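You operate a simulated robot arm through the tools that you are given. There is no shell and no other tool. Be economical: measure what you need, move in short steps, check, and stop when the job is done.

You run a simulated robot arm. Do the job below in one go: nothing can be reset, and whatever is moved stays where it is left.

## Task
Let the water out, fit the strainer and wipe the grease mark off the sink.
Fine: lay the plug on the drainer; use the sponge and put it back.
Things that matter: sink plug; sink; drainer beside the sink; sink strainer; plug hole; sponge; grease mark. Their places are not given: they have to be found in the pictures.

Only the result counts: the job must be done as asked and must still hold three seconds after the hand-in. Knocking over, shifting, dropping, spilling or breaking anything else fails it.

## Robot
A 7-joint arm with a two-finger parallel gripper, fixed in place. Base frame: the origin is at the foot of the arm, x ahead of it, y to its left, z up. Readings come in mm, degrees, newtons and seconds.
Its first joint turns from -166.0 to 166.0 degrees. Payload 3.91 kg.
The TCP is the grasp point between the finger pads, 30 mm short of the fingertips. In the tool frame z runs along the fingers and y along their closing line. The gripper opens to 110 mm. The fingers are 20 mm wide and 10 mm thick; the gripper's body (48 by 112 mm) begins 55 mm behind the TCP.
Orientation is that of the tool frame in the base frame, as a unit quaternion [w, x, y, z]. With the fingers straight down and closing along the base's y, the tool's x points along the base's -x, its y along +y and its z along -z.

## Interface
- The arm moves only by the tool servo_tool. Its argument "rows" is a list of rows, each a list of 2 entries, a list of its own where there are three numbers: the shift along the tool's x, y, z in mm, then the turn, a rotation vector about the tool's x, y, z in degrees. In form: [[[tx, ty, tz], [rx, ry, rz]], ...]. A call has 1 to 10 rows; each row is the pose to reach, as a shift and turn from the pose commanded when the call began, along the tool's axes at that moment. "jaw" is the closure, from 0 (fully open) to 1 (shut), set as the call begins (left out, the last holds). Rows are played at 5 a second. More than 50 mm and 8.6 degrees between two rows, or a gripper value outside its range, and nothing of the call is played. A pose out of reach is approached as far as the arm can. The call stops where the force on the tool passes 90 N (or 10 N more than at its start, if that is more) or the arm is blocked; 0.2 s more then pass. Each finger travels about 153 mm/s and halts on what it meets, pressing with about 45 N; the grip force reading is that of the motor and also rises with nothing between the fingers. The clock runs only during rows and for 0.2 s after the last one: add rows that repeat a pose to give the fingers time. It gives the time, the measured TCP pose, the force on the tool (base axes), the opening and the grip force at its end, in the units of the frame above (readings bear some noise).
- Cameras (640 x 400 px; columns grow to the right, rows downward): "scene" is fixed at [233.5, 495.5, 1340.4]; the picture's right is [-0.78, -0.63, 0.00], its down [-0.47, 0.58, -0.66] and it looks along [0.42, -0.51, -0.75] (base axes); focal length 214 px, centre (320, 200). "wrist" rides on the gripper at [-36, 0, -57] in the tool frame; the picture's right is [0.00, -1.00, 0.00], its down [0.97, 0.00, -0.24] and it looks along [0.24, 0.00, 0.97] (tool axes); focal length 218 px, centre (320, 200).
- grab_frame(camera): a new picture of that camera. It takes no simulated time.
- lift_body(by): slides the trunk up (or, below 0, down) by that many mm; the arm rides with it, the base frame stays. It gives what a move gives, with no picture.
- probe_pixels(camera, pixels): for up to 12 pixels [column, row] of the newest picture of that camera ("zoom" is the newest enlarged one), the place [x, y, z] in the base frame of the surface seen there, good to about 2 mm, but the place of the scene camera against the robot may be out by one fixed shift of up to 18 mm in any direction. It takes no simulated time.
- enlarge(camera, box): a new picture of the part [left, top, right, bottom] of that camera's present view, enlarged. It takes no simulated time.
- job_done(): hands the job in; it is judged then, once.

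Work in short steps. Measure before you move; look again where a grasp or a placing could have gone wrong, and mend it. You have 80 turns and 34 pictures in all, those below and enlarged ones among them. Open the gripper and draw the arm clear of the work before you hand the job in, unless the task says otherwise; then end with one line.

The tools are called by a JSON object that holds its "fn" and its "kwargs". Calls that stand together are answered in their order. servo_tool: Moves the arm, as the interface text tells. Its arguments: {"type":"object","properties":{"rows":{"type":"array","items":{"type":"array"}},"jaw":{"type":"number"}},"required":["rows"]} The other tools are called the same way: lift_body (by) slides the trunk up or down; grab_frame (camera) takes a picture; probe_pixels (camera, pixels) gives the place of the surface under pixels of a picture; enlarge (camera, box) takes an enlarged picture of a part of a camera's view; job_done () hands the job in.

At the start:

```text
t: 0.0
tcp_pos: [406.7, 16.0, 1175.2]
orientation: [0.0, -0.001, 1.0, 0.0]
ft_force: [-0.1, -0.1, -0.5]
width: 109.8
grip_force: 0.1
trunk travel left (down, up): [-575.0, 35.0]
```

scene: 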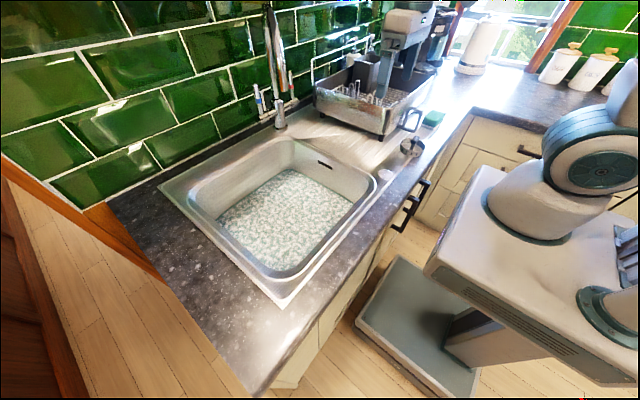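
wrist: 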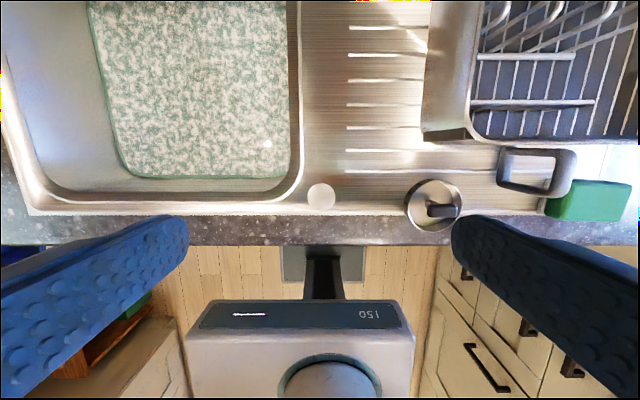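

The wrist view shows the sink with water (left), a round item at (433,205), a square loop at (538,170), a green sponge at (588,200) and a pale disc at (320,197). I'll enlarge to tell them apart.

{"fn": "enlarge", "kwargs": {"camera": "wrist", "box": [290, 90, 640, 250]}}

{"fn": "enlarge", "kwargs": {"camera": "scene", "box": [150, 90, 450, 310]}}

```text
1.83 times, centred on (465, 170) of wrist
```

zoom: 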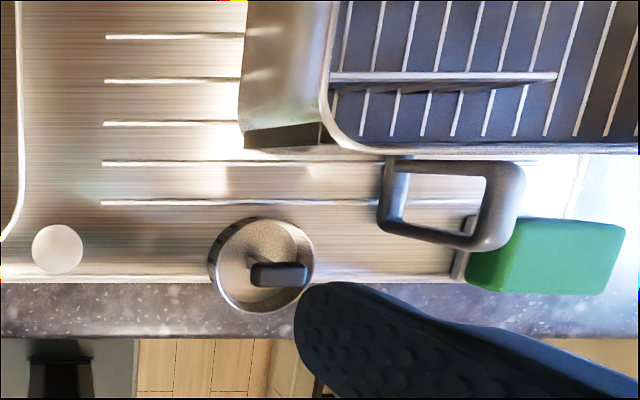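

```text
1.82 times, centred on (300, 200) of scene
```

zoom: 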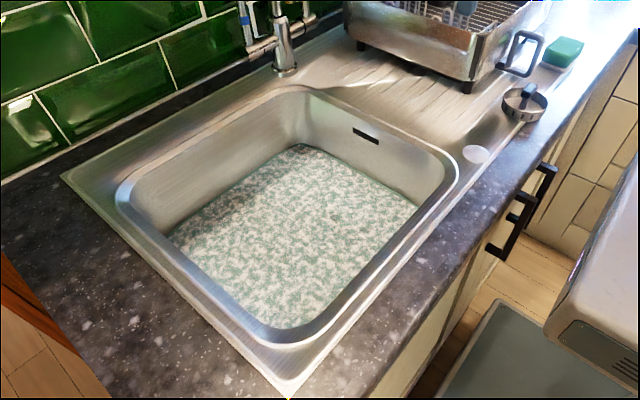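

The plug isn't visible yet; the water is cloudy. I'll probe key points and enlarge the water.

{"fn": "enlarge", "kwargs": {"camera": "wrist", "box": [0, 0, 310, 200]}}

{"fn": "probe_pixels", "kwargs": {"camera": "wrist", "pixels": [[320, 197], [440, 211], [420, 195], [455, 190], [588, 190], [552, 215], [625, 215], [200, 100], [268, 143], [318, 120], [150, 205], [540, 153]]}}

```text
2.00 times, centred on (155, 100) of wrist
```

zoom: 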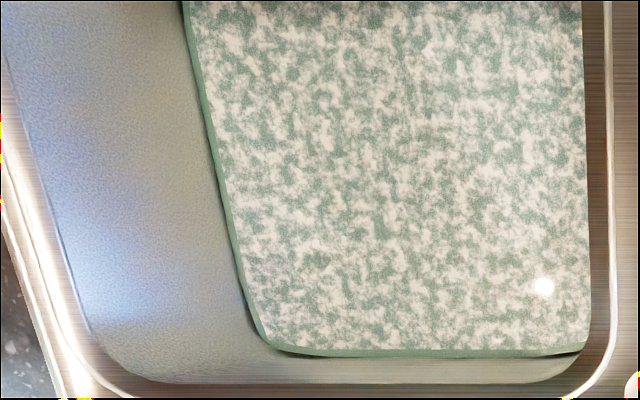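

```text
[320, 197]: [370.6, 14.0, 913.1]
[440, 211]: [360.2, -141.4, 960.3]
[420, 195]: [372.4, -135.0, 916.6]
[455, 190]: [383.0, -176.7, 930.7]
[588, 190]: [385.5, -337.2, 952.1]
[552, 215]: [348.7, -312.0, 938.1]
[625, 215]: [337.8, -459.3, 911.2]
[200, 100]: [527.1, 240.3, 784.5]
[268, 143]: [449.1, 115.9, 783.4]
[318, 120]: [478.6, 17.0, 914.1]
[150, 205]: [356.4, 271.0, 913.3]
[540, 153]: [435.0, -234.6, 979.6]
```

Rim is at z≈913, water at z≈784. I move the hand over the basin to look straight down for the plug.

{"fn": "servo_tool", "kwargs": {"rows": [[[-30, 40, 0], [0, 0, 0]], [[-60, 80, 0], [0, 0, 0]], [[-90, 120, 0], [0, 0, 0]], [[-110, 165, 0], [0, 0, 0]], [[-110, 165, 0], [0, 0, 0]]]}}

{"fn": "grab_frame", "kwargs": {"camera": "wrist"}}

```text
t: 1.2
tcp_pos: [516.9, 180.6, 1177.2]
orientation: [0.0, -0.001, 1.0, 0.0]
ft_force: [-0.7, -0.2, -0.1]
width: 110.4
grip_force: 0.1
trunk travel left (down, up): [-575.0, 35.0]
```

```text
28 pictures are left
```

wrist: 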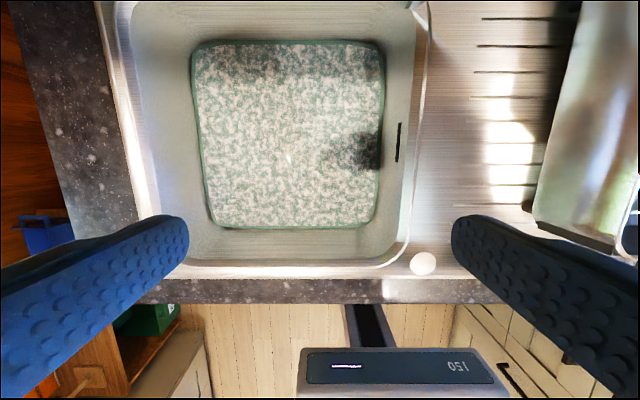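

The whole basin is in view; I enlarge the water to look for the plug (dark patch near (355,145), bright speck at (289,158)).

{"fn": "enlarge", "kwargs": {"camera": "wrist", "box": [170, 20, 430, 240]}}

{"fn": "probe_pixels", "kwargs": {"camera": "wrist", "pixels": [[289, 158], [289, 100], [195, 50], [378, 50], [375, 220], [212, 222], [285, 135], [355, 145], [422, 263], [128, 20], [148, 262], [428, 20]]}}

```text
1.82 times, centred on (300, 130) of wrist
```

zoom: 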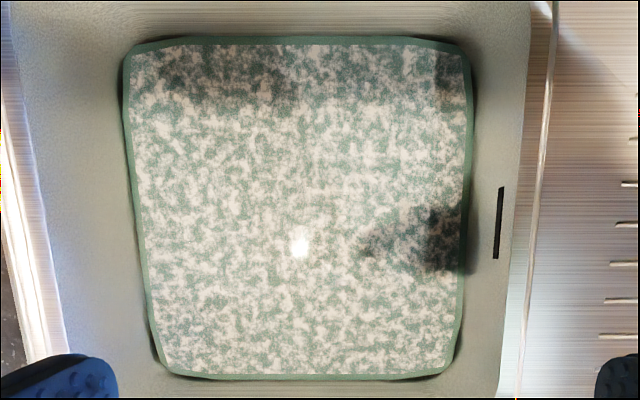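

```text
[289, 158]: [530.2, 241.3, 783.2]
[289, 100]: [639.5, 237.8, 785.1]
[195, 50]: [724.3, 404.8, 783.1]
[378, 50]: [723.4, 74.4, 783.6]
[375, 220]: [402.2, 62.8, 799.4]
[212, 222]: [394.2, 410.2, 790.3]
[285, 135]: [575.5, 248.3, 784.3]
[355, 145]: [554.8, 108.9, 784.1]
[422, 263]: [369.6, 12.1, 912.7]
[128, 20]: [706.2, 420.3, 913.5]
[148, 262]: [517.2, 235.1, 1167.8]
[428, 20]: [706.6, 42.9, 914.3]
```

No plug visible through the water from here. I lower the trunk 200 mm to look closer (fingertips stay above the rim, z≈947).

{"fn": "lift_body", "kwargs": {"by": -200}}

{"fn": "grab_frame", "kwargs": {"camera": "wrist"}}

```text
t: 3.4
tcp_pos: [518.3, 180.7, 975.6]
orientation: [-0.001, 0.0, 1.0, 0.0]
ft_force: [0.3, 0.0, 0.1]
width: 109.8
grip_force: 0.0
trunk travel left (down, up): [-375.0, 235.0]
```

```text
26 pictures are left
```

wrist: 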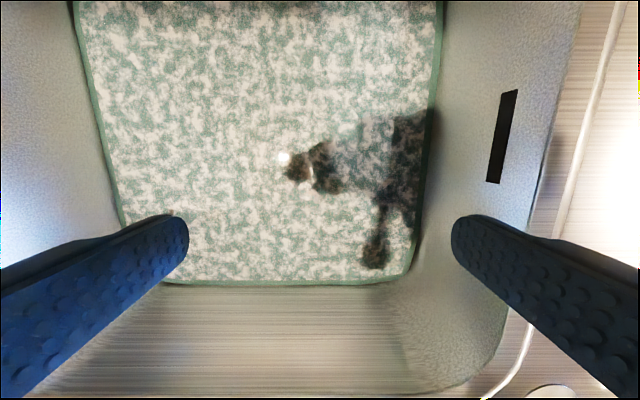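

A dark shape near (310,165) could be shadow or plug; enlarge it.

{"fn": "enlarge", "kwargs": {"camera": "wrist", "box": [230, 90, 450, 290]}}

{"fn": "probe_pixels", "kwargs": {"camera": "wrist", "pixels": [[307, 170], [320, 165], [290, 165], [375, 250], [283, 157], [250, 80], [330, 335]]}}

```text
2.00 times, centred on (340, 190) of wrist
```

zoom: 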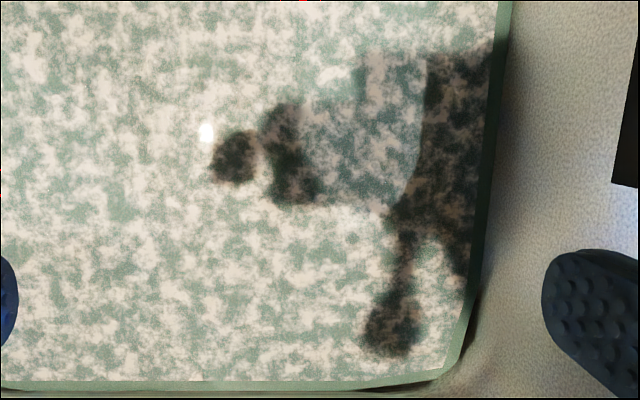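

```text
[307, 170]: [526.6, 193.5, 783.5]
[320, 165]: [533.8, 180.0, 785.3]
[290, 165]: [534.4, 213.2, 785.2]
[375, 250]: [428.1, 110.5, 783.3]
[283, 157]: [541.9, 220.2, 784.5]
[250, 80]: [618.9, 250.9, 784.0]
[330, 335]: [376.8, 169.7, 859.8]
```

Those are only shadows of the hand. I close the fingers and go over the basin centre (560,238), down to just above the water, then feel for the plug.

{"fn": "servo_tool", "kwargs": {"rows": [[[-22, 28, 0], [0, 0, 0]], [[-42, 57, 0], [0, 0, 0]], [[-42, 57, 40], [0, 0, 0]], [[-42, 57, 80], [0, 0, 0]], [[-42, 57, 120], [0, 0, 0]], [[-42, 57, 150], [0, 0, 0]], [[-42, 57, 150], [0, 0, 0]]], "jaw": 1}}

{"fn": "grab_frame", "kwargs": {"camera": "wrist"}}

```text
t: 5.0
tcp_pos: [561.4, 237.1, 826.2]
orientation: [0.0, 0.001, 1.0, 0.0]
ft_force: [1.3, -0.4, -0.8]
width: 0.0
grip_force: 38.0
trunk travel left (down, up): [-375.0, 235.0]
```

```text
24 pictures are left
```

wrist: 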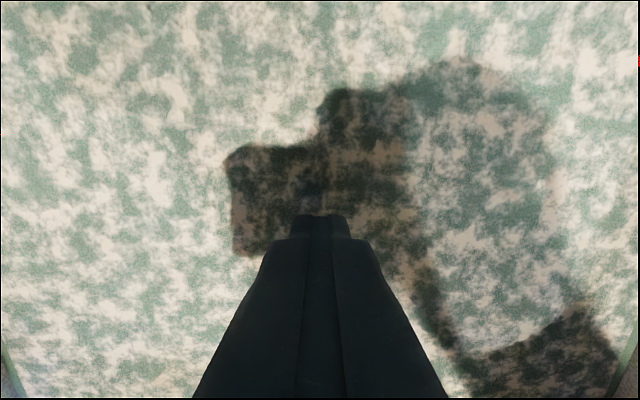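

Water is opaque close up too. I feel straight down at the centre in small rows.

{"fn": "servo_tool", "kwargs": {"rows": [[[0, 0, 6], [0, 0, 0]], [[0, 0, 12], [0, 0, 0]], [[0, 0, 18], [0, 0, 0]], [[0, 0, 24], [0, 0, 0]], [[0, 0, 30], [0, 0, 0]], [[0, 0, 36], [0, 0, 0]], [[0, 0, 41], [0, 0, 0]], [[0, 0, 46], [0, 0, 0]], [[0, 0, 51], [0, 0, 0]], [[0, 0, 56], [0, 0, 0]]]}}

```text
t: 6.5
tcp_pos: [561.7, 236.9, 804.9]
orientation: [0.012, 0.002, 1.0, 0.005]
ft_force: [-22.4, -11.8, 48.4]
width: 0.0
grip_force: 37.6
trunk travel left (down, up): [-375.0, 235.0]
stopped in row 7: the force on the tool passed its limit (the readings are from after the stop); the commanded pose is now the measured one
```

Contact with tip at z≈775, only 10 mm below the surface. I rise and feel 70 mm nearer to learn the floor height.

{"fn": "servo_tool", "kwargs": {"rows": [[[0, 0, -15], [0, 0, 0]], [[0, 0, -30], [0, 0, 0]], [[35, 0, -30], [0, 0, 0]], [[70, 0, -30], [0, 0, 0]], [[70, 0, -20], [0, 0, 0]], [[70, 0, -12], [0, 0, 0]], [[70, 0, -6], [0, 0, 0]], [[70, 0, 0], [0, 0, 0]], [[70, 0, 4], [0, 0, 0]], [[70, 0, 8], [0, 0, 0]]]}}

```text
t: 8.7
tcp_pos: [494.7, 239.0, 786.8]
orientation: [0.009, 0.0, 1.0, 0.004]
ft_force: [0.3, 0.3, 0.1]
width: 0.0
grip_force: 37.3
trunk travel left (down, up): [-375.0, 235.0]
```

No contact here with tip at z≈757; continue down.

{"fn": "servo_tool", "kwargs": {"rows": [[[0, 0, 5], [0, 0, 0]], [[0, 0, 10], [0, 0, 0]], [[0, 0, 15], [0, 0, 0]], [[0, 0, 20], [0, 0, 0]], [[0, 0, 25], [0, 0, 0]], [[0, 0, 30], [0, 0, 0]], [[0, 0, 35], [0, 0, 0]], [[0, 0, 40], [0, 0, 0]]]}}

```text
t: 9.8
tcp_pos: [495.6, 239.3, 778.4]
orientation: [0.017, 0.0, 1.0, 0.008]
ft_force: [-25.0, -13.0, 51.3]
width: 0.1
grip_force: 37.7
trunk travel left (down, up): [-375.0, 235.0]
stopped in row 5: the force on the tool passed its limit (the readings are from after the stop); the commanded pose is now the measured one
```

Floor is about z≈748 here, so something ~27 mm tall stands at the centre: the plug. I rise above the water, straighten the tool and open the jaw.

{"fn": "servo_tool", "kwargs": {"rows": [[[0, 0, -30], [0.9, 1.9, 0]], [[0, 0, -60], [0.9, 1.9, 0]], [[-35, 0, -60], [0.9, 1.9, 0]], [[-67, 0, -60], [0.9, 1.9, 0]], [[-67, 0, -60], [0.9, 1.9, 0]]], "jaw": 0}}

```text
t: 11.0
tcp_pos: [562.9, 237.8, 836.2]
orientation: [-0.002, 0.0, 1.0, -0.001]
ft_force: [0.0, -0.3, -1.0]
width: 110.2
grip_force: 0.1
trunk travel left (down, up): [-375.0, 235.0]
```

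Straight and open at (563,238). I lower with the fingers open to tip z≈756, straddling the plug.

{"fn": "servo_tool", "kwargs": {"rows": [[[0, 0, 15], [0, 0, 0]], [[0, 0, 30], [0, 0, 0]], [[0, 0, 36], [0, 0, 0]], [[0, 0, 42], [0, 0, 0]], [[0, 0, 46], [0, 0, 0]], [[0, 0, 50], [0, 0, 0]], [[0, 0, 50], [0, 0, 0]]]}}

```text
t: 12.6
tcp_pos: [564.2, 239.0, 785.0]
orientation: [-0.002, 0.0, 1.0, -0.001]
ft_force: [-0.3, -0.9, -0.4]
width: 110.0
grip_force: 0.1
trunk travel left (down, up): [-375.0, 235.0]
```

No contact, fingers straddle it. Now close and see what width the fingers halt at.

{"fn": "servo_tool", "kwargs": {"rows": [[[0, 0, 0], [0, 0, 0]], [[0, 0, 0], [0, 0, 0]], [[0, 0, 0], [0, 0, 0]], [[0, 0, 0], [0, 0, 0]]], "jaw": 1}}

```text
t: 13.6
tcp_pos: [563.9, 238.6, 784.5]
orientation: [-0.001, 0.0, 1.0, 0.0]
ft_force: [1.0, -1.3, 0.5]
width: 17.0
grip_force: 45.0
trunk travel left (down, up): [-375.0, 235.0]
```

Held something 17 mm wide (the knob). Lift straight up.

{"fn": "servo_tool", "kwargs": {"rows": [[[0, 0, -5], [0, 0, 0]], [[0, 0, -12], [0, 0, 0]], [[0, 0, -25], [0, 0, 0]], [[0, 0, -50], [0, 0, 0]], [[0, 0, -80], [0, 0, 0]], [[0, 0, -110], [0, 0, 0]], [[0, 0, -140], [0, 0, 0]], [[0, 0, -170], [0, 0, 0]], [[0, 0, -200], [0, 0, 0]], [[0, 0, -200], [0, 0, 0]]]}}

{"fn": "grab_frame", "kwargs": {"camera": "wrist"}}

```text
t: 15.8
tcp_pos: [565.9, 238.6, 983.6]
orientation: [-0.001, 0.0, 1.0, -0.001]
ft_force: [-0.5, 0.0, -1.1]
width: 17.0
grip_force: 44.9
trunk travel left (down, up): [-375.0, 235.0]
```

```text
23 pictures are left
```

wrist: 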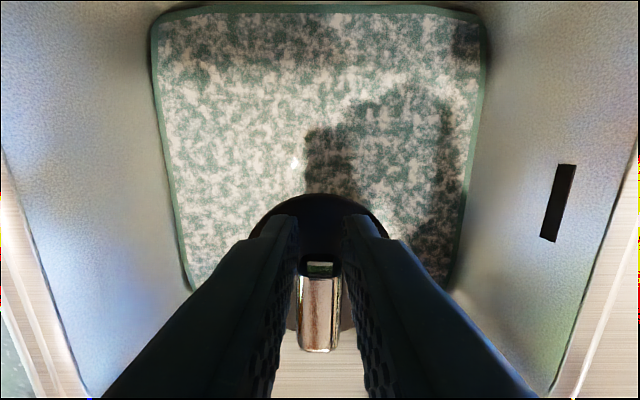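

The plug is held. I raise 40 mm and carry it over the drainer near (475,-45), then look.

{"fn": "servo_tool", "kwargs": {"rows": [[[0, 0, -40], [0, 0, 0]], [[10, -35, -50], [0, 0, 0]], [[20, -80, -50], [0, 0, 0]], [[35, -125, -50], [0, 0, 0]], [[50, -170, -50], [0, 0, 0]], [[65, -210, -50], [0, 0, 0]], [[80, -250, -50], [0, 0, 0]], [[91, -275, -50], [0, 0, 0]], [[91, -278, -50], [0, 0, 0]]]}}

{"fn": "grab_frame", "kwargs": {"camera": "wrist"}}

{"fn": "grab_frame", "kwargs": {"camera": "scene"}}

```text
t: 17.8
tcp_pos: [471.8, -39.3, 1033.1]
orientation: [-0.002, 0.0, 1.0, -0.001]
ft_force: [-0.4, -0.1, -0.5]
width: 16.7
grip_force: 45.0
trunk travel left (down, up): [-375.0, 235.0]
```

```text
22 pictures are left
```

wrist: 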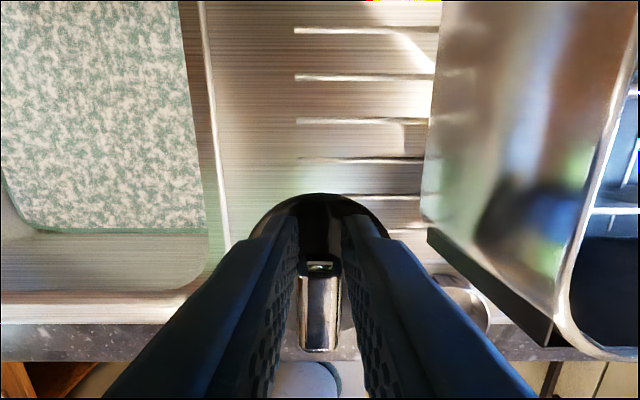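

```text
21 pictures are left
```

scene: 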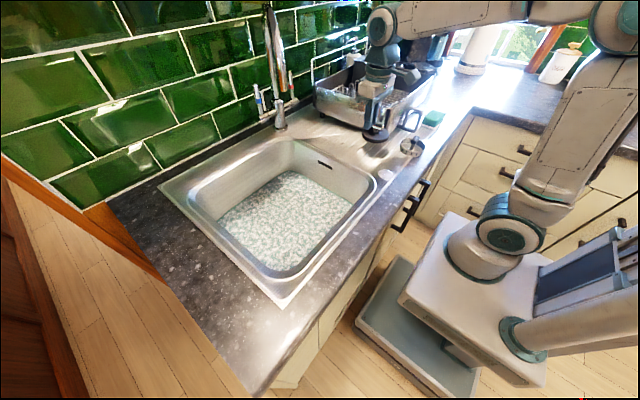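

I probe the rack edges, drainer surface and held plug to judge clearances.

{"fn": "probe_pixels", "kwargs": {"camera": "wrist", "pixels": [[424, 215], [550, 340], [570, 300], [600, 180], [270, 160], [380, 165], [210, 150], [310, 205], [320, 340], [265, 215], [470, 290], [100, 150]]}}

```text
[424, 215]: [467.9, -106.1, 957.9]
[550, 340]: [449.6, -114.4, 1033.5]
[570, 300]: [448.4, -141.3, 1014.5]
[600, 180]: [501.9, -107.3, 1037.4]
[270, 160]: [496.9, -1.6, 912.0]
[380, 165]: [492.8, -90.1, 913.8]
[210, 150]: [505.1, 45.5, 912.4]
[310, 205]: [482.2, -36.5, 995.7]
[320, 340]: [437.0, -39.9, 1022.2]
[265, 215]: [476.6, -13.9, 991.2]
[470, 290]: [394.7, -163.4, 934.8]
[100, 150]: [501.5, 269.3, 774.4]
```

Rack wall is at y≈-107 for x>448, so I set the plug at about (420,-50), clear of the rack. First move over and lower most of the way.

{"fn": "servo_tool", "kwargs": {"rows": [[[26, -5, 0], [0, 0, 0]], [[52, -11, 0], [0, 0, 0]], [[52, -11, 25], [0, 0, 0]], [[52, -11, 45], [0, 0, 0]], [[52, -11, 55], [0, 0, 0]], [[52, -11, 55], [0, 0, 0]]]}}

{"fn": "grab_frame", "kwargs": {"camera": "wrist"}}

```text
t: 19.2
tcp_pos: [423.1, -49.4, 982.6]
orientation: [0.002, 0.0, 1.0, -0.002]
ft_force: [5.6, -0.6, 29.6]
width: 17.0
grip_force: 45.1
trunk travel left (down, up): [-375.0, 235.0]
```

```text
20 pictures are left
```

wrist: 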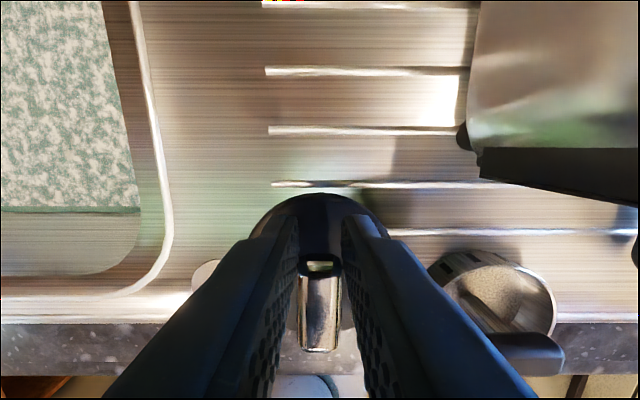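

Contact: 30 N upward at tcp z≈982.6, so the plug rests on the drainer. I relieve 3 mm, then open partly.

{"fn": "servo_tool", "kwargs": {"rows": [[[0, 0, -3], [0, 0, 0]], [[0, 0, -3], [0, 0, 0]]]}}

{"fn": "servo_tool", "kwargs": {"rows": [[[0, 0, 0], [0, 0, 0]], [[0, 0, 0], [0, 0, 0]]], "jaw": 0.6}}

{"fn": "servo_tool", "kwargs": {"rows": [[[0, 0, -20], [0, 0, 0]], [[0, 0, -45], [0, 0, 0]], [[0, 0, -80], [0, 0, 0]], [[0, 0, -120], [0, 0, 0]], [[0, 0, -120], [0, 0, 0]]]}}

{"fn": "grab_frame", "kwargs": {"camera": "wrist"}}

```text
t: 19.8
tcp_pos: [422.7, -49.3, 982.2]
orientation: [-0.002, 0.0, 1.0, -0.001]
ft_force: [10.3, -1.8, 16.2]
width: 17.0
grip_force: 45.0
trunk travel left (down, up): [-375.0, 235.0]
```

```text
t: 20.4
tcp_pos: [422.6, -48.5, 982.3]
orientation: [-0.001, 0.0, 1.0, -0.001]
ft_force: [8.1, 0.1, 13.6]
width: 44.1
grip_force: 0.0
trunk travel left (down, up): [-375.0, 235.0]
```

```text
t: 21.6
tcp_pos: [421.3, -47.4, 1102.2]
orientation: [-0.001, 0.0, 1.0, -0.001]
ft_force: [0.6, -0.1, 0.6]
width: 44.1
grip_force: 0.1
trunk travel left (down, up): [-375.0, 235.0]
```

```text
19 pictures are left
```

wrist: 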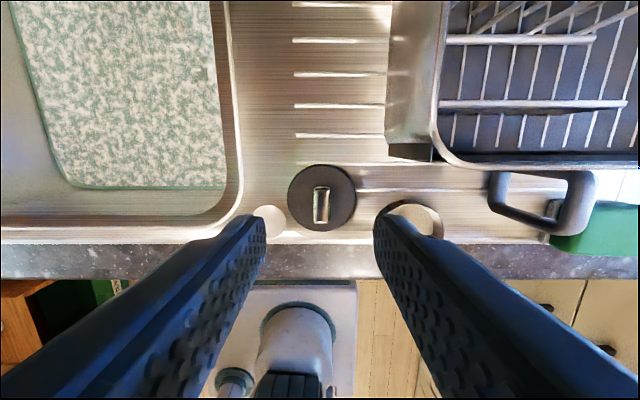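

Plug stands on the drainer at (321,198). I enlarge the right side to study strainer, loop and sponge, and probe the positions.

{"fn": "probe_pixels", "kwargs": {"camera": "wrist", "pixels": [[321, 172], [321, 205], [290, 200], [269, 221], [258, 210], [282, 232], [420, 207], [436, 215], [552, 238], [600, 220], [620, 245], [130, 100]]}}

{"fn": "enlarge", "kwargs": {"camera": "wrist", "box": [470, 130, 640, 270]}}

```text
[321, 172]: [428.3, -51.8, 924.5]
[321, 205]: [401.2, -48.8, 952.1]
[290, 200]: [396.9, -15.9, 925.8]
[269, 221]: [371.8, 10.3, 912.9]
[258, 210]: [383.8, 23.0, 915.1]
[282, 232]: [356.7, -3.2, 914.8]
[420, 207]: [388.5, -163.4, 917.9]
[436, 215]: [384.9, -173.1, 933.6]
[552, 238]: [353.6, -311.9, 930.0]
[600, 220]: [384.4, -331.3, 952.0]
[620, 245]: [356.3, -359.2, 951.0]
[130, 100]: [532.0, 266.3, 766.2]
```

```text
2.86 times, centred on (555, 200) of wrist
```

zoom: 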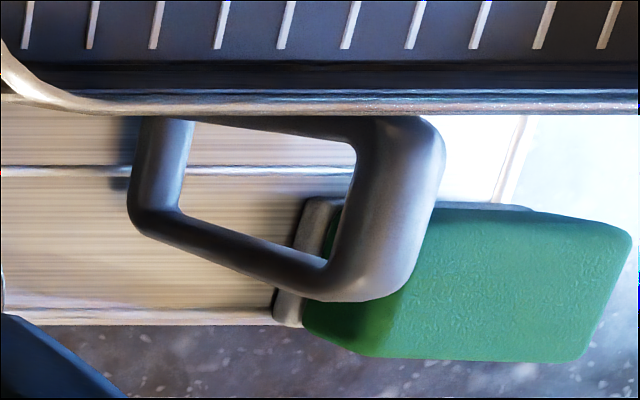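

Plug is set down around (397,-49); water is sinking (z≈766 now). I move over towards the strainer/sponge to view both from above.

{"fn": "servo_tool", "kwargs": {"rows": [[[0, -40, 0], [0, 0, 0]], [[5, -85, 0], [0, 0, 0]], [[10, -130, 0], [0, 0, 0]], [[20, -175, 0], [0, 0, 0]], [[20, -210, 0], [0, 0, 0]], [[20, -210, 0], [0, 0, 0]]], "jaw": 0}}

{"fn": "grab_frame", "kwargs": {"camera": "wrist"}}

```text
t: 23.0
tcp_pos: [401.8, -260.2, 1102.6]
orientation: [-0.003, 0.001, 1.0, -0.001]
ft_force: [-0.3, -0.8, 0.6]
width: 109.9
grip_force: 0.1
trunk travel left (down, up): [-375.0, 235.0]
```

```text
17 pictures are left
```

wrist: 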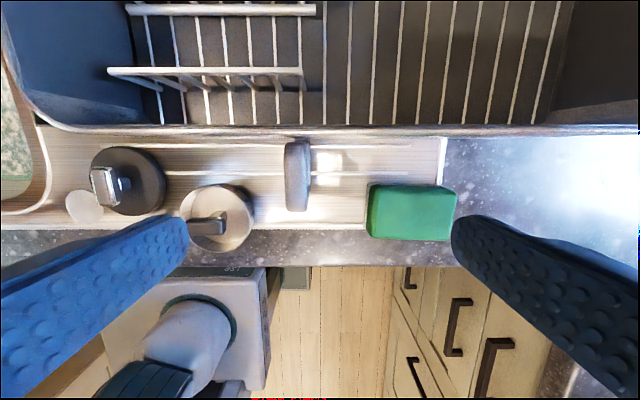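

{"fn": "probe_pixels", "kwargs": {"camera": "wrist", "pixels": [[222, 187], [252, 217], [235, 249], [195, 225], [240, 200], [375, 188], [372, 236], [452, 190], [446, 236], [412, 215], [298, 200], [400, 132]]}}

{"fn": "enlarge", "kwargs": {"camera": "wrist", "box": [160, 140, 300, 260]}}

```text
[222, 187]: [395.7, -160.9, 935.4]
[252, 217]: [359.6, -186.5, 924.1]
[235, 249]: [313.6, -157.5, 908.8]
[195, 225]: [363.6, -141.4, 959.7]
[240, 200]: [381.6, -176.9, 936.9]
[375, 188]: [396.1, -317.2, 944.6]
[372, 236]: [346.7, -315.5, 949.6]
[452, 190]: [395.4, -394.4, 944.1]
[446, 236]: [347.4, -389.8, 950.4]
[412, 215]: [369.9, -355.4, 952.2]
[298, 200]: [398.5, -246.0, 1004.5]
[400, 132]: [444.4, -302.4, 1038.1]
```

```text
3.33 times, centred on (230, 200) of wrist
```

zoom: 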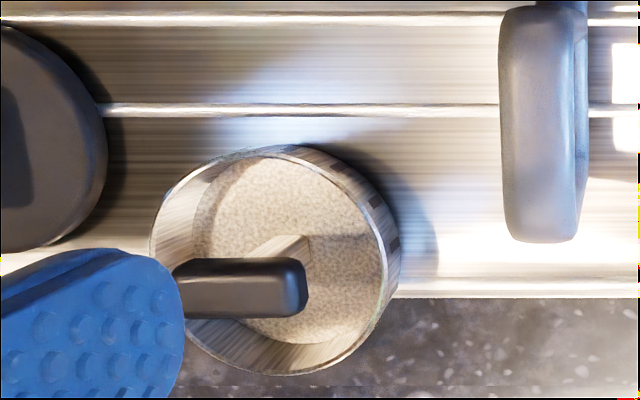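

Strainer: rim z≈936, centre ≈(367,-150), its bar handle along y with top z≈960 at ≈(363,-147). I hover above it with a 70 mm opening and look.

{"fn": "servo_tool", "kwargs": {"rows": [[[15, 40, 0], [0, 0, 0]], [[30, 80, 0], [0, 0, 0]], [[39, 113, 0], [0, 0, 0]], [[39, 113, 30], [0, 0, 0]], [[39, 113, 60], [0, 0, 0]], [[39, 113, 90], [0, 0, 0]], [[39, 113, 90], [0, 0, 0]]], "jaw": 0.3}}

{"fn": "grab_frame", "kwargs": {"camera": "wrist"}}

```text
t: 24.6
tcp_pos: [363.5, -149.9, 1010.6]
orientation: [-0.002, 0.0, 1.0, 0.0]
ft_force: [-0.4, 0.9, -0.6]
width: 76.9
grip_force: 0.1
trunk travel left (down, up): [-375.0, 235.0]
```

```text
15 pictures are left
```

wrist: 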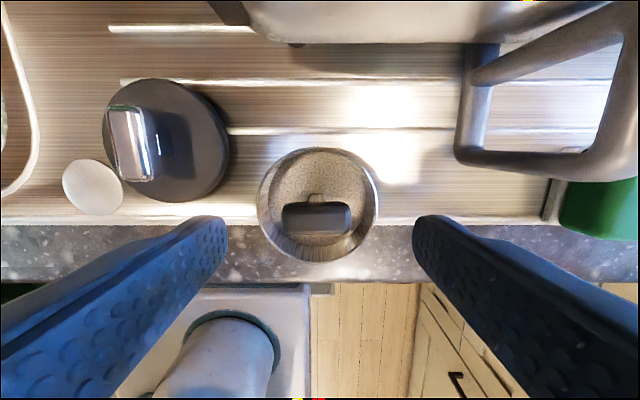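

{"fn": "probe_pixels", "kwargs": {"camera": "wrist", "pixels": [[285, 218], [347, 218], [316, 207], [316, 230], [316, 218], [318, 150], [376, 205], [262, 205], [93, 187], [165, 90], [160, 140], [132, 180]]}}

```text
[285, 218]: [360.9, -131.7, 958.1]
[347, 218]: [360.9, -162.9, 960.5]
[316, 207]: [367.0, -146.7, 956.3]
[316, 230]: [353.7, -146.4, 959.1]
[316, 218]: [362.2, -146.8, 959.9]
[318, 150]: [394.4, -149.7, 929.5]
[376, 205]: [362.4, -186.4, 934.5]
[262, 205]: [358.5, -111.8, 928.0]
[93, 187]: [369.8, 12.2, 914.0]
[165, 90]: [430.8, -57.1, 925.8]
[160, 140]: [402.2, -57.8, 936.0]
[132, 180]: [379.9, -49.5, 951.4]
```

Bar spans y -131..-163 at x≈361, top 960. Align, lower to tip z≈943 (above the rim) and close.

{"fn": "servo_tool", "kwargs": {"rows": [[[2.5, 3, 0], [0, 0, 0]], [[2.5, 3, 15], [0, 0, 0]], [[2.5, 3, 28], [0, 0, 0]], [[2.5, 3, 38], [0, 0, 0]], [[2.5, 3, 38], [0, 0, 0]]]}}

{"fn": "servo_tool", "kwargs": {"rows": [[[0, 0, 0], [0, 0, 0]], [[0, 0, 0], [0, 0, 0]], [[0, 0, 0], [0, 0, 0]]], "jaw": 1}}

{"fn": "servo_tool", "kwargs": {"rows": [[[0, 0, -10], [0, 0, 0]], [[0, 0, -40], [0, 0, 0]], [[0, 0, -80], [0, 0, 0]], [[0, 0, -110], [0, 0, 0]], [[0, 0, -110], [0, 0, 0]]]}}

{"fn": "grab_frame", "kwargs": {"camera": "wrist"}}

```text
t: 25.8
tcp_pos: [360.2, -145.2, 974.9]
orientation: [-0.001, 0.0, 1.0, -0.001]
ft_force: [0.5, 0.4, 0.5]
width: 77.1
grip_force: 0.1
trunk travel left (down, up): [-375.0, 235.0]
```

```text
t: 26.6
tcp_pos: [360.3, -145.3, 974.5]
orientation: [-0.002, 0.0, 1.0, -0.001]
ft_force: [-0.2, -0.2, 2.3]
width: 36.8
grip_force: 44.7
trunk travel left (down, up): [-375.0, 235.0]
```

```text
t: 27.8
tcp_pos: [360.1, -143.5, 1084.4]
orientation: [-0.002, 0.001, 1.0, -0.001]
ft_force: [-0.7, 0.6, -1.3]
width: 36.5
grip_force: 44.8
trunk travel left (down, up): [-375.0, 235.0]
```

```text
14 pictures are left
```

wrist: 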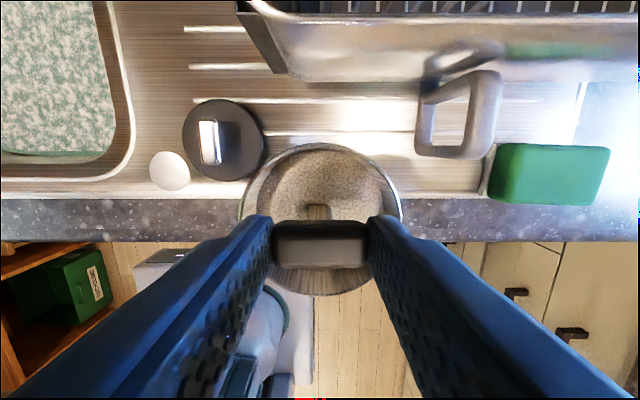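

Strainer held at (320,240). I carry it over the basin's near part to see whether the water has gone and where the hole is.

{"fn": "servo_tool", "kwargs": {"rows": [[[-5, 45, 0], [0, 0, 0]], [[-15, 90, 0], [0, 0, 0]], [[-25, 135, 0], [0, 0, 0]], [[-35, 180, 0], [0, 0, 0]], [[-45, 225, 0], [0, 0, 0]], [[-55, 270, 0], [0, 0, 0]], [[-65, 315, 0], [0, 0, 0]], [[-80, 350, 0], [0, 0, 0]], [[-90, 382, 0], [0, 0, 0]], [[-90, 382, 0], [0, 0, 0]]]}}

{"fn": "grab_frame", "kwargs": {"camera": "wrist"}}

```text
t: 30.0
tcp_pos: [452.1, 237.2, 1083.6]
orientation: [-0.001, 0.0, 1.0, -0.001]
ft_force: [0.3, 0.7, -1.0]
width: 37.0
grip_force: 45.0
trunk travel left (down, up): [-375.0, 235.0]
```

```text
13 pictures are left
```

wrist: 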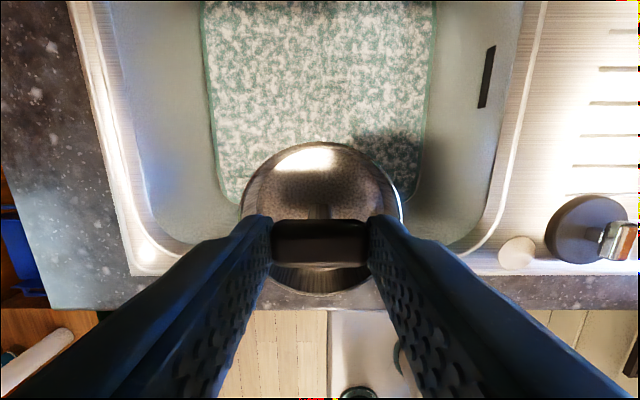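

Water still shows; probe its level.

{"fn": "probe_pixels", "kwargs": {"camera": "wrist", "pixels": [[320, 100], [320, 40], [250, 150]]}}

{"fn": "servo_tool", "kwargs": {"rows": [[[0, 0, 0], [0, 0, 0]], [[0, 0, 0], [0, 0, 0]], [[0, 0, 0], [0, 0, 0]], [[0, 0, 0], [0, 0, 0]], [[0, 0, 0], [0, 0, 0]], [[0, 0, 0], [0, 0, 0]], [[0, 0, 0], [0, 0, 0]], [[0, 0, 0], [0, 0, 0]], [[0, 0, 0], [0, 0, 0]], [[0, 0, 0], [0, 0, 0]]]}}

{"fn": "servo_tool", "kwargs": {"rows": [[[0, 0, 0], [0, 0, 0]], [[0, 0, 0], [0, 0, 0]], [[0, 0, 0], [0, 0, 0]], [[0, 0, 0], [0, 0, 0]], [[0, 0, 0], [0, 0, 0]], [[0, 0, 0], [0, 0, 0]], [[0, 0, 0], [0, 0, 0]], [[0, 0, 0], [0, 0, 0]], [[0, 0, 0], [0, 0, 0]], [[0, 0, 0], [0, 0, 0]]]}}

{"fn": "grab_frame", "kwargs": {"camera": "wrist"}}

```text
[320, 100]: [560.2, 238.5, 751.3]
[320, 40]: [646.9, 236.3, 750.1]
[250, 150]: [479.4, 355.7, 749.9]
```

```text
t: 32.2
tcp_pos: [452.2, 237.0, 1083.4]
orientation: [-0.002, 0.001, 1.0, 0.0]
ft_force: [0.1, 0.0, -0.5]
width: 36.8
grip_force: 45.1
trunk travel left (down, up): [-375.0, 235.0]
```

```text
t: 34.4
tcp_pos: [451.7, 237.6, 1083.4]
orientation: [-0.003, 0.0, 1.0, -0.001]
ft_force: [-0.1, 0.5, -1.1]
width: 36.9
grip_force: 45.3
trunk travel left (down, up): [-375.0, 235.0]
```

```text
12 pictures are left
```

wrist: 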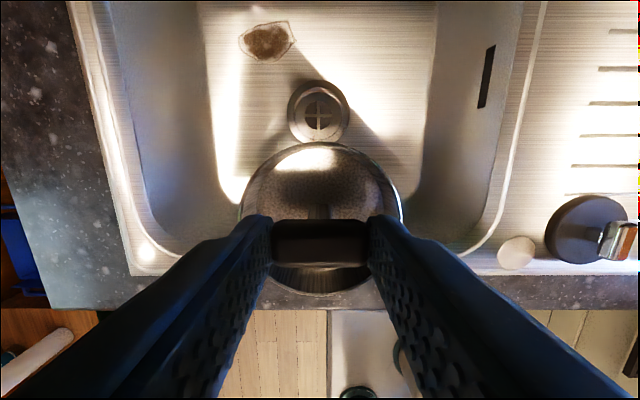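

Drained: plug hole at (319,112), and the brown grease mark on the basin floor at (267,40). Probe both.

{"fn": "probe_pixels", "kwargs": {"camera": "wrist", "pixels": [[319, 112], [287, 112], [350, 112], [319, 81], [319, 143], [267, 40], [240, 40], [295, 40], [267, 21], [267, 60], [380, 60], [303, 112]]}}

{"fn": "enlarge", "kwargs": {"camera": "wrist", "box": [210, 10, 370, 150]}}

```text
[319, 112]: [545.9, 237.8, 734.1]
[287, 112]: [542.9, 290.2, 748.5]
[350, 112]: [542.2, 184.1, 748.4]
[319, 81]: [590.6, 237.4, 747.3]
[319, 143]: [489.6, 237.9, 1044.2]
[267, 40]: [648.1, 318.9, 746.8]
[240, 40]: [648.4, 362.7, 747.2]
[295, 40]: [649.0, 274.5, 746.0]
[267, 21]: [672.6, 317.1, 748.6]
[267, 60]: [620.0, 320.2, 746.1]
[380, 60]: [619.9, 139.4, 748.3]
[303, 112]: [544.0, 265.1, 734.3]
```

```text
2.86 times, centred on (290, 80) of wrist
```

zoom: 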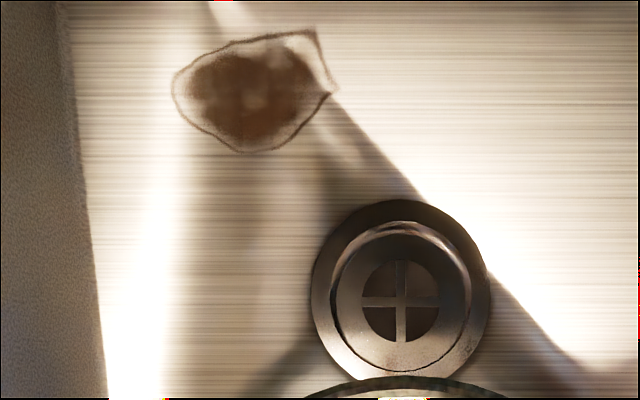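

Hole centre ≈(544,238), recess floor z≈734; strainer is centred on the TCP with its base ≈61 mm below. I go over the hole and down to just above it.

{"fn": "servo_tool", "kwargs": {"rows": [[[-46, 0, 0], [0, 0, 0]], [[-92, 0.5, 0], [0, 0, 0]], [[-92, 0.5, 50], [0, 0, 0]], [[-92, 0.5, 100], [0, 0, 0]], [[-92, 0.5, 150], [0, 0, 0]], [[-92, 0.5, 200], [0, 0, 0]], [[-92, 0.5, 245], [0, 0, 0]], [[-92, 0.5, 258], [0, 0, 0]], [[-92, 0.5, 258], [0, 0, 0]]]}}

{"fn": "grab_frame", "kwargs": {"camera": "wrist"}}

```text
t: 36.4
tcp_pos: [542.6, 238.7, 826.3]
orientation: [-0.002, 0.0, 1.0, -0.001]
ft_force: [-1.5, 0.3, -0.5]
width: 37.0
grip_force: 44.9
trunk travel left (down, up): [-375.0, 235.0]
```

```text
10 pictures are left
```

wrist: 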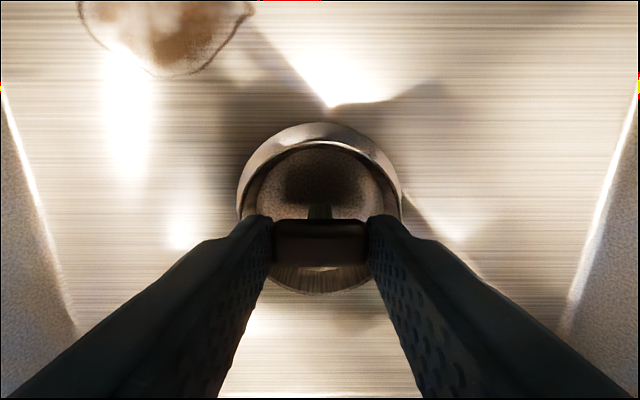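

The flange shows evenly around the strainer at (238..403), so it is centred. Lower gently to seat it (expected tcp z≈795).

{"fn": "servo_tool", "kwargs": {"rows": [[[0, 0, 5], [0, 0, 0]], [[0, 0, 10], [0, 0, 0]], [[0, 0, 14], [0, 0, 0]], [[0, 0, 18], [0, 0, 0]], [[0, 0, 21], [0, 0, 0]], [[0, 0, 24], [0, 0, 0]], [[0, 0, 27], [0, 0, 0]], [[0, 0, 30], [0, 0, 0]], [[0, 0, 32], [0, 0, 0]]]}}

```text
t: 38.4
tcp_pos: [542.6, 238.6, 794.4]
orientation: [0.0, 0.001, 1.0, 0.0]
ft_force: [-0.4, -0.7, 12.6]
width: 36.8
grip_force: 44.6
trunk travel left (down, up): [-375.0, 235.0]
```

Seated: tcp z 794.4 with 12.6 N. Release and rise, then look.

{"fn": "servo_tool", "kwargs": {"rows": [[[0, 0, 0], [0, 0, 0]], [[0, 0, 0], [0, 0, 0]]], "jaw": 0.45}}

{"fn": "servo_tool", "kwargs": {"rows": [[[0, 0, -15], [0, 0, 0]], [[0, 0, -50], [0, 0, 0]], [[0, 0, -100], [0, 0, 0]], [[0, 0, -150], [0, 0, 0]], [[0, 0, -200], [0, 0, 0]], [[0, 0, -250], [0, 0, 0]], [[0, 0, -290], [0, 0, 0]], [[0, 0, -290], [0, 0, 0]]]}}

{"fn": "grab_frame", "kwargs": {"camera": "wrist"}}

```text
t: 39.0
tcp_pos: [542.9, 238.0, 793.9]
orientation: [-0.001, 0.0, 1.0, -0.001]
ft_force: [-0.4, -0.4, -0.2]
width: 60.7
grip_force: 0.1
trunk travel left (down, up): [-375.0, 235.0]
```

```text
t: 40.8
tcp_pos: [542.5, 238.4, 1087.2]
orientation: [-0.002, 0.001, 1.0, -0.001]
ft_force: [-0.3, -0.9, 0.1]
width: 60.6
grip_force: 0.0
trunk travel left (down, up): [-375.0, 235.0]
```

```text
9 pictures are left
```

wrist: 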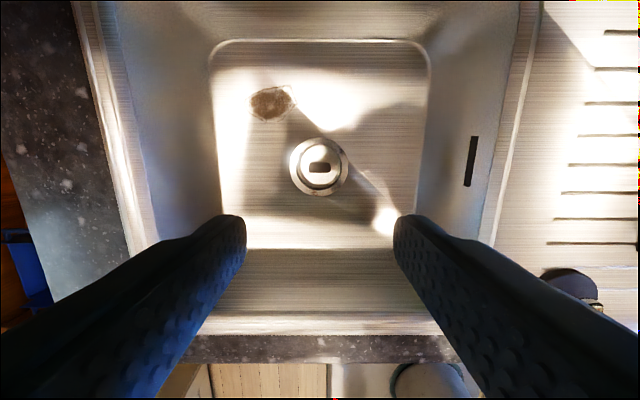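

Strainer sits in the hole at (320,168). I probe the mark's extent, then go to the sponge, first drawing back in x and then across.

{"fn": "probe_pixels", "kwargs": {"camera": "wrist", "pixels": [[249, 103], [297, 98], [270, 86], [270, 121], [320, 167], [320, 140], [320, 194], [213, 90], [320, 42], [270, 103]]}}

{"fn": "servo_tool", "kwargs": {"rows": [[[30, -30, 0], [0, 0, 0]], [[60, -60, 0], [0, 0, 0]], [[90, -95, 0], [0, 0, 0]], [[120, -130, 0], [0, 0, 0]], [[150, -165, 0], [0, 0, 0]], [[165, -205, 0], [0, 0, 0]], [[171, -250, 0], [0, 0, 0]], [[171, -295, 0], [0, 0, 0]], [[171, -295, 0], [0, 0, 0]]], "jaw": 0}}

{"fn": "servo_tool", "kwargs": {"rows": [[[0, -45, 0], [0, 0, 0]], [[0, -90, 0], [0, 0, 0]], [[0, -135, 0], [0, 0, 0]], [[0, -180, 0], [0, 0, 0]], [[0, -225, 0], [0, 0, 0]], [[0, -265, 0], [0, 0, 0]], [[0, -297, 0], [0, 0, 0]], [[0, -297, 0], [0, 0, 0]]]}}

{"fn": "grab_frame", "kwargs": {"camera": "wrist"}}

```text
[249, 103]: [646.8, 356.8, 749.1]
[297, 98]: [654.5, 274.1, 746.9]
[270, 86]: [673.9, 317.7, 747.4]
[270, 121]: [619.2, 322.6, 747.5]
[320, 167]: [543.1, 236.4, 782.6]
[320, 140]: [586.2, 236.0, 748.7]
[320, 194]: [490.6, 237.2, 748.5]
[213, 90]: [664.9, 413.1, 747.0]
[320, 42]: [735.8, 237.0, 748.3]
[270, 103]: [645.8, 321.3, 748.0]
```

```text
t: 42.8
tcp_pos: [370.1, -55.4, 1086.5]
orientation: [-0.002, 0.0, 1.0, -0.001]
ft_force: [-0.3, -0.2, 0.6]
width: 110.3
grip_force: 0.1
trunk travel left (down, up): [-375.0, 235.0]
```

```text
t: 44.6
tcp_pos: [370.1, -355.8, 1085.2]
orientation: [-0.002, 0.0, 1.0, 0.0]
ft_force: [0.5, 0.6, -1.3]
width: 110.3
grip_force: 0.2
trunk travel left (down, up): [-375.0, 235.0]
```

```text
8 pictures are left
```

wrist: 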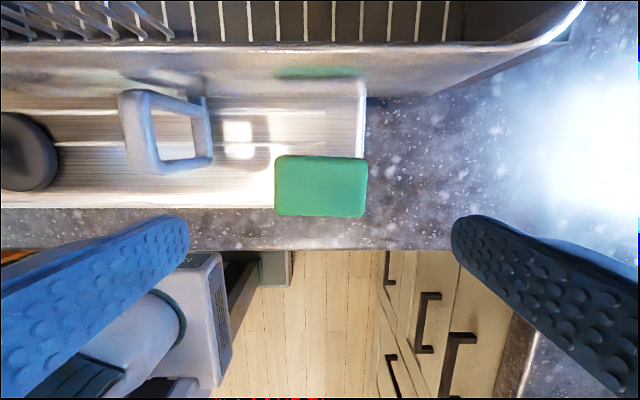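

Sponge at cols 275–367, rows 155–217. Probe its corners and surroundings.

{"fn": "probe_pixels", "kwargs": {"camera": "wrist", "pixels": [[279, 160], [364, 163], [363, 212], [279, 211], [321, 187], [321, 219], [265, 185], [380, 185], [320, 145], [200, 160]]}}

```text
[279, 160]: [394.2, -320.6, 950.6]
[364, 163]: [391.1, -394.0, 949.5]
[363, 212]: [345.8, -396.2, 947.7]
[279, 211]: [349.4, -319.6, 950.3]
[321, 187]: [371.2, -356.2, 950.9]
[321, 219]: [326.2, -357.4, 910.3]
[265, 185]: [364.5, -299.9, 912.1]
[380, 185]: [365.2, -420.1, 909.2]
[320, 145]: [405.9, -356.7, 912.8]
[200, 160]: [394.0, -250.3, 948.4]
```

Sponge centre (370,-357), 80×50×40 mm. Lower to tcp z≈956 with the jaw open, then close.

{"fn": "servo_tool", "kwargs": {"rows": [[[0, -1, 40], [0, 0, 0]], [[0, -1, 80], [0, 0, 0]], [[0, -1, 110], [0, 0, 0]], [[0, -1, 129], [0, 0, 0]], [[0, -1, 129], [0, 0, 0]]]}}

{"fn": "servo_tool", "kwargs": {"rows": [[[0, 0, 0], [0, 0, 0]], [[0, 0, 0], [0, 0, 0]], [[0, 0, 0], [0, 0, 0]]], "jaw": 1}}

{"fn": "servo_tool", "kwargs": {"rows": [[[0, 0, -20], [0, 0, 0]], [[0, 0, -60], [0, 0, 0]], [[0, 0, -100], [0, 0, 0]], [[0, 0, -140], [0, 0, 0]], [[0, 0, -140], [0, 0, 0]]]}}

{"fn": "grab_frame", "kwargs": {"camera": "wrist"}}

```text
t: 45.8
tcp_pos: [371.9, -354.1, 957.3]
orientation: [-0.002, 0.0, 1.0, -0.001]
ft_force: [-0.4, -0.3, -0.1]
width: 109.9
grip_force: 0.0
trunk travel left (down, up): [-375.0, 235.0]
```

```text
t: 46.6
tcp_pos: [371.5, -356.1, 956.9]
orientation: [-0.002, 0.0, 1.0, -0.001]
ft_force: [0.1, -0.3, 0.5]
width: 83.9
grip_force: 44.6
trunk travel left (down, up): [-375.0, 235.0]
```

```text
t: 47.8
tcp_pos: [370.4, -354.6, 1099.6]
orientation: [-0.002, 0.0, 1.0, -0.001]
ft_force: [0.7, 0.6, -0.1]
width: 83.7
grip_force: 45.3
trunk travel left (down, up): [-375.0, 235.0]
```

```text
7 pictures are left
```

wrist: 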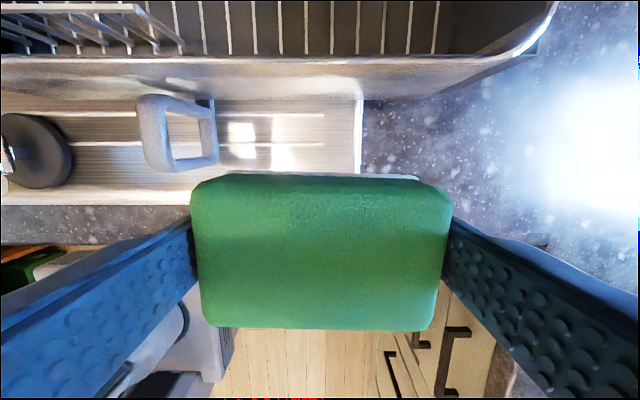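

Sponge held (83.8 mm). Before entering the far part of the basin I check where the tap stands with the scene camera.

{"fn": "enlarge", "kwargs": {"camera": "scene", "box": [190, 0, 390, 140]}}

{"fn": "servo_tool", "kwargs": {"rows": [[[0, 45, 0], [0, 0, 0]], [[0, 90, 0], [0, 0, 0]], [[0, 135, 0], [0, 0, 0]], [[0, 180, 0], [0, 0, 0]], [[0, 225, 0], [0, 0, 0]], [[0, 265, 0], [0, 0, 0]], [[0, 300, 0], [0, 0, 0]], [[0, 300, 0], [0, 0, 0]]]}}

```text
2.86 times, centred on (290, 70) of scene
```

zoom: 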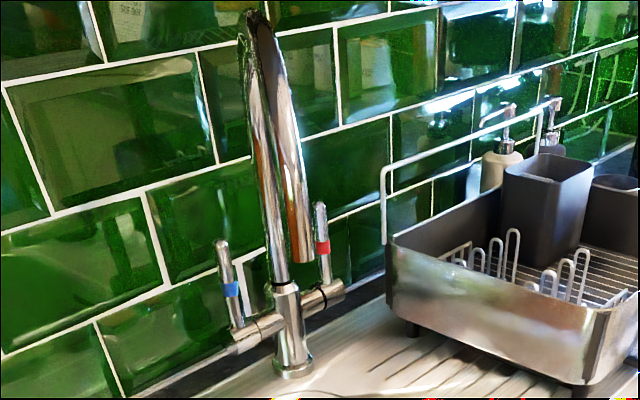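

```text
t: 49.6
tcp_pos: [371.8, -54.8, 1096.4]
orientation: [-0.002, 0.0, 1.0, 0.0]
ft_force: [0.9, -0.3, -0.5]
width: 83.8
grip_force: 44.9
trunk travel left (down, up): [-375.0, 235.0]
```

{"fn": "probe_pixels", "kwargs": {"camera": "zoom", "pixels": [[293, 360], [303, 255], [290, 120], [256, 20], [224, 250], [320, 215]]}}

```text
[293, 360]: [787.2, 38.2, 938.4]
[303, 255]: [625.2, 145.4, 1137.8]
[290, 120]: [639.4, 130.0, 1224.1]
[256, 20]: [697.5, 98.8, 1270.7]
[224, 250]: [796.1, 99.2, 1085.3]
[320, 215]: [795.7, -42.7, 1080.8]
```

Tap outlet is near (625,145,1138), so I swing wide: via (500,300), then forward to (648,318).

{"fn": "servo_tool", "kwargs": {"rows": [[[-5, 45, 0], [0, 0, 0]], [[-15, 90, 0], [0, 0, 0]], [[-25, 135, 0], [0, 0, 0]], [[-40, 180, 0], [0, 0, 0]], [[-55, 225, 0], [0, 0, 0]], [[-75, 270, 0], [0, 0, 0]], [[-100, 312, 0], [0, 0, 0]], [[-128, 350, 0], [0, 0, 0]], [[-128, 350, 0], [0, 0, 0]]]}}

{"fn": "servo_tool", "kwargs": {"rows": [[[-40, 5, 50], [0, 0, 0]], [[-80, 12, 100], [0, 0, 0]], [[-120, 20, 140], [0, 0, 0]], [[-148, 24, 185], [0, 0, 0]], [[-148, 24, 230], [0, 0, 0]], [[-148, 24, 270], [0, 0, 0]], [[-148, 24, 285], [0, 0, 0]], [[-148, 24, 285], [0, 0, 0]]]}}

{"fn": "grab_frame", "kwargs": {"camera": "wrist"}}

```text
t: 51.6
tcp_pos: [499.7, 296.1, 1095.3]
orientation: [-0.001, 0.0, 1.0, 0.0]
ft_force: [0.8, -0.3, -1.1]
width: 83.6
grip_force: 44.8
trunk travel left (down, up): [-375.0, 235.0]
```

```text
refused: row 1 steps farther than a row can; nothing moved
```

```text
5 pictures are left
```

wrist: 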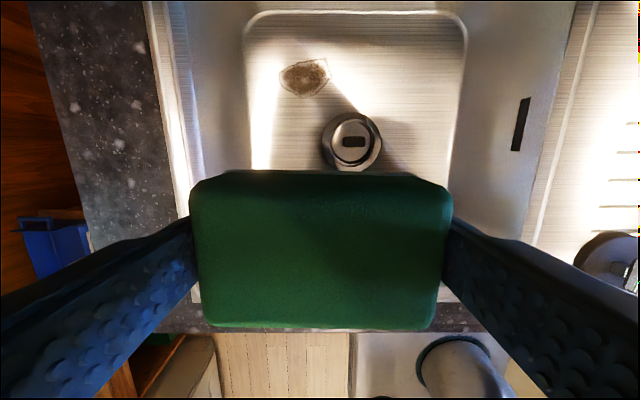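

The row step was too long (nothing moved). I repeat with shorter rows: forward to (648,318), then down to sponge just above the floor.

{"fn": "servo_tool", "kwargs": {"rows": [[[-40, 5, 10], [0, 0, 0]], [[-80, 12, 30], [0, 0, 0]], [[-120, 18, 50], [0, 0, 0]], [[-148, 22, 80], [0, 0, 0]], [[-148, 22, 125], [0, 0, 0]], [[-148, 22, 170], [0, 0, 0]], [[-148, 22, 215], [0, 0, 0]], [[-148, 22, 260], [0, 0, 0]], [[-148, 22, 288], [0, 0, 0]], [[-148, 22, 288], [0, 0, 0]]]}}

```text
t: 53.8
tcp_pos: [648.0, 314.7, 806.7]
orientation: [-0.001, 0.0, 1.0, -0.001]
ft_force: [-0.2, 0.1, -0.6]
width: 83.6
grip_force: 45.1
trunk travel left (down, up): [-375.0, 235.0]
```

Sponge bottom ≈ z 761. Lower gently to press on the mark.

{"fn": "servo_tool", "kwargs": {"rows": [[[0, 3, 5], [0, 0, 0]], [[0, 3, 10], [0, 0, 0]], [[0, 3, 13], [0, 0, 0]], [[0, 3, 15], [0, 0, 0]], [[0, 3, 15], [0, 0, 0]]]}}

```text
t: 55.0
tcp_pos: [648.0, 319.6, 792.5]
orientation: [-0.002, 0.0, 1.0, -0.001]
ft_force: [-0.3, -1.3, -0.4]
width: 83.6
grip_force: 44.8
trunk travel left (down, up): [-375.0, 235.0]
```

No contact force yet; press a few mm more.

{"fn": "servo_tool", "kwargs": {"rows": [[[0, 0, 2], [0, 0, 0]], [[0, 0, 3], [0, 0, 0]], [[0, 0, 4], [0, 0, 0]], [[0, 0, 4], [0, 0, 0]]]}}

```text
t: 56.0
tcp_pos: [646.4, 319.7, 791.7]
orientation: [0.0, 0.0, 1.0, 0.0]
ft_force: [2.0, -0.6, 19.3]
width: 83.7
grip_force: 45.2
trunk travel left (down, up): [-375.0, 235.0]
```

Pressing with 19 N. Wipe back and forth over the mark.

{"fn": "servo_tool", "kwargs": {"rows": [[[12, 0, 0], [0, 0, 0]], [[24, 0, 0], [0, 0, 0]], [[10, 0, 0], [0, 0, 0]], [[-10, 0, 0], [0, 0, 0]], [[-24, 0, 0], [0, 0, 0]], [[-24, 12, 0], [0, 0, 0]], [[-8, 16, 0], [0, 0, 0]], [[8, 16, 0], [0, 0, 0]], [[22, 16, 0], [0, 0, 0]], [[22, 0, 0], [0, 0, 0]]]}}

{"fn": "servo_tool", "kwargs": {"rows": [[[0, -16, 0], [0, 0, 0]], [[-15, -16, 0], [0, 0, 0]], [[-30, -16, 0], [0, 0, 0]], [[-46, -16, 0], [0, 0, 0]], [[-30, -8, 0], [0, 0, 0]], [[-22, 0, 0], [0, 0, 0]], [[-22, 16, 0], [0, 0, 0]], [[-22, 0, 0], [0, 0, 0]], [[-22, -14, 0], [0, 0, 0]], [[-22, 0, 0], [0, 0, 0]]]}}

```text
t: 58.2
tcp_pos: [621.4, 325.2, 791.0]
orientation: [-0.001, -0.002, 1.0, 0.003]
ft_force: [-3.3, 14.2, 29.7]
width: 83.9
grip_force: 45.3
trunk travel left (down, up): [-375.0, 235.0]
```

```text
t: 60.4
tcp_pos: [644.0, 325.2, 790.7]
orientation: [-0.002, -0.001, 1.0, 0.002]
ft_force: [-13.4, 26.7, 29.3]
width: 83.8
grip_force: 45.1
trunk travel left (down, up): [-375.0, 235.0]
```

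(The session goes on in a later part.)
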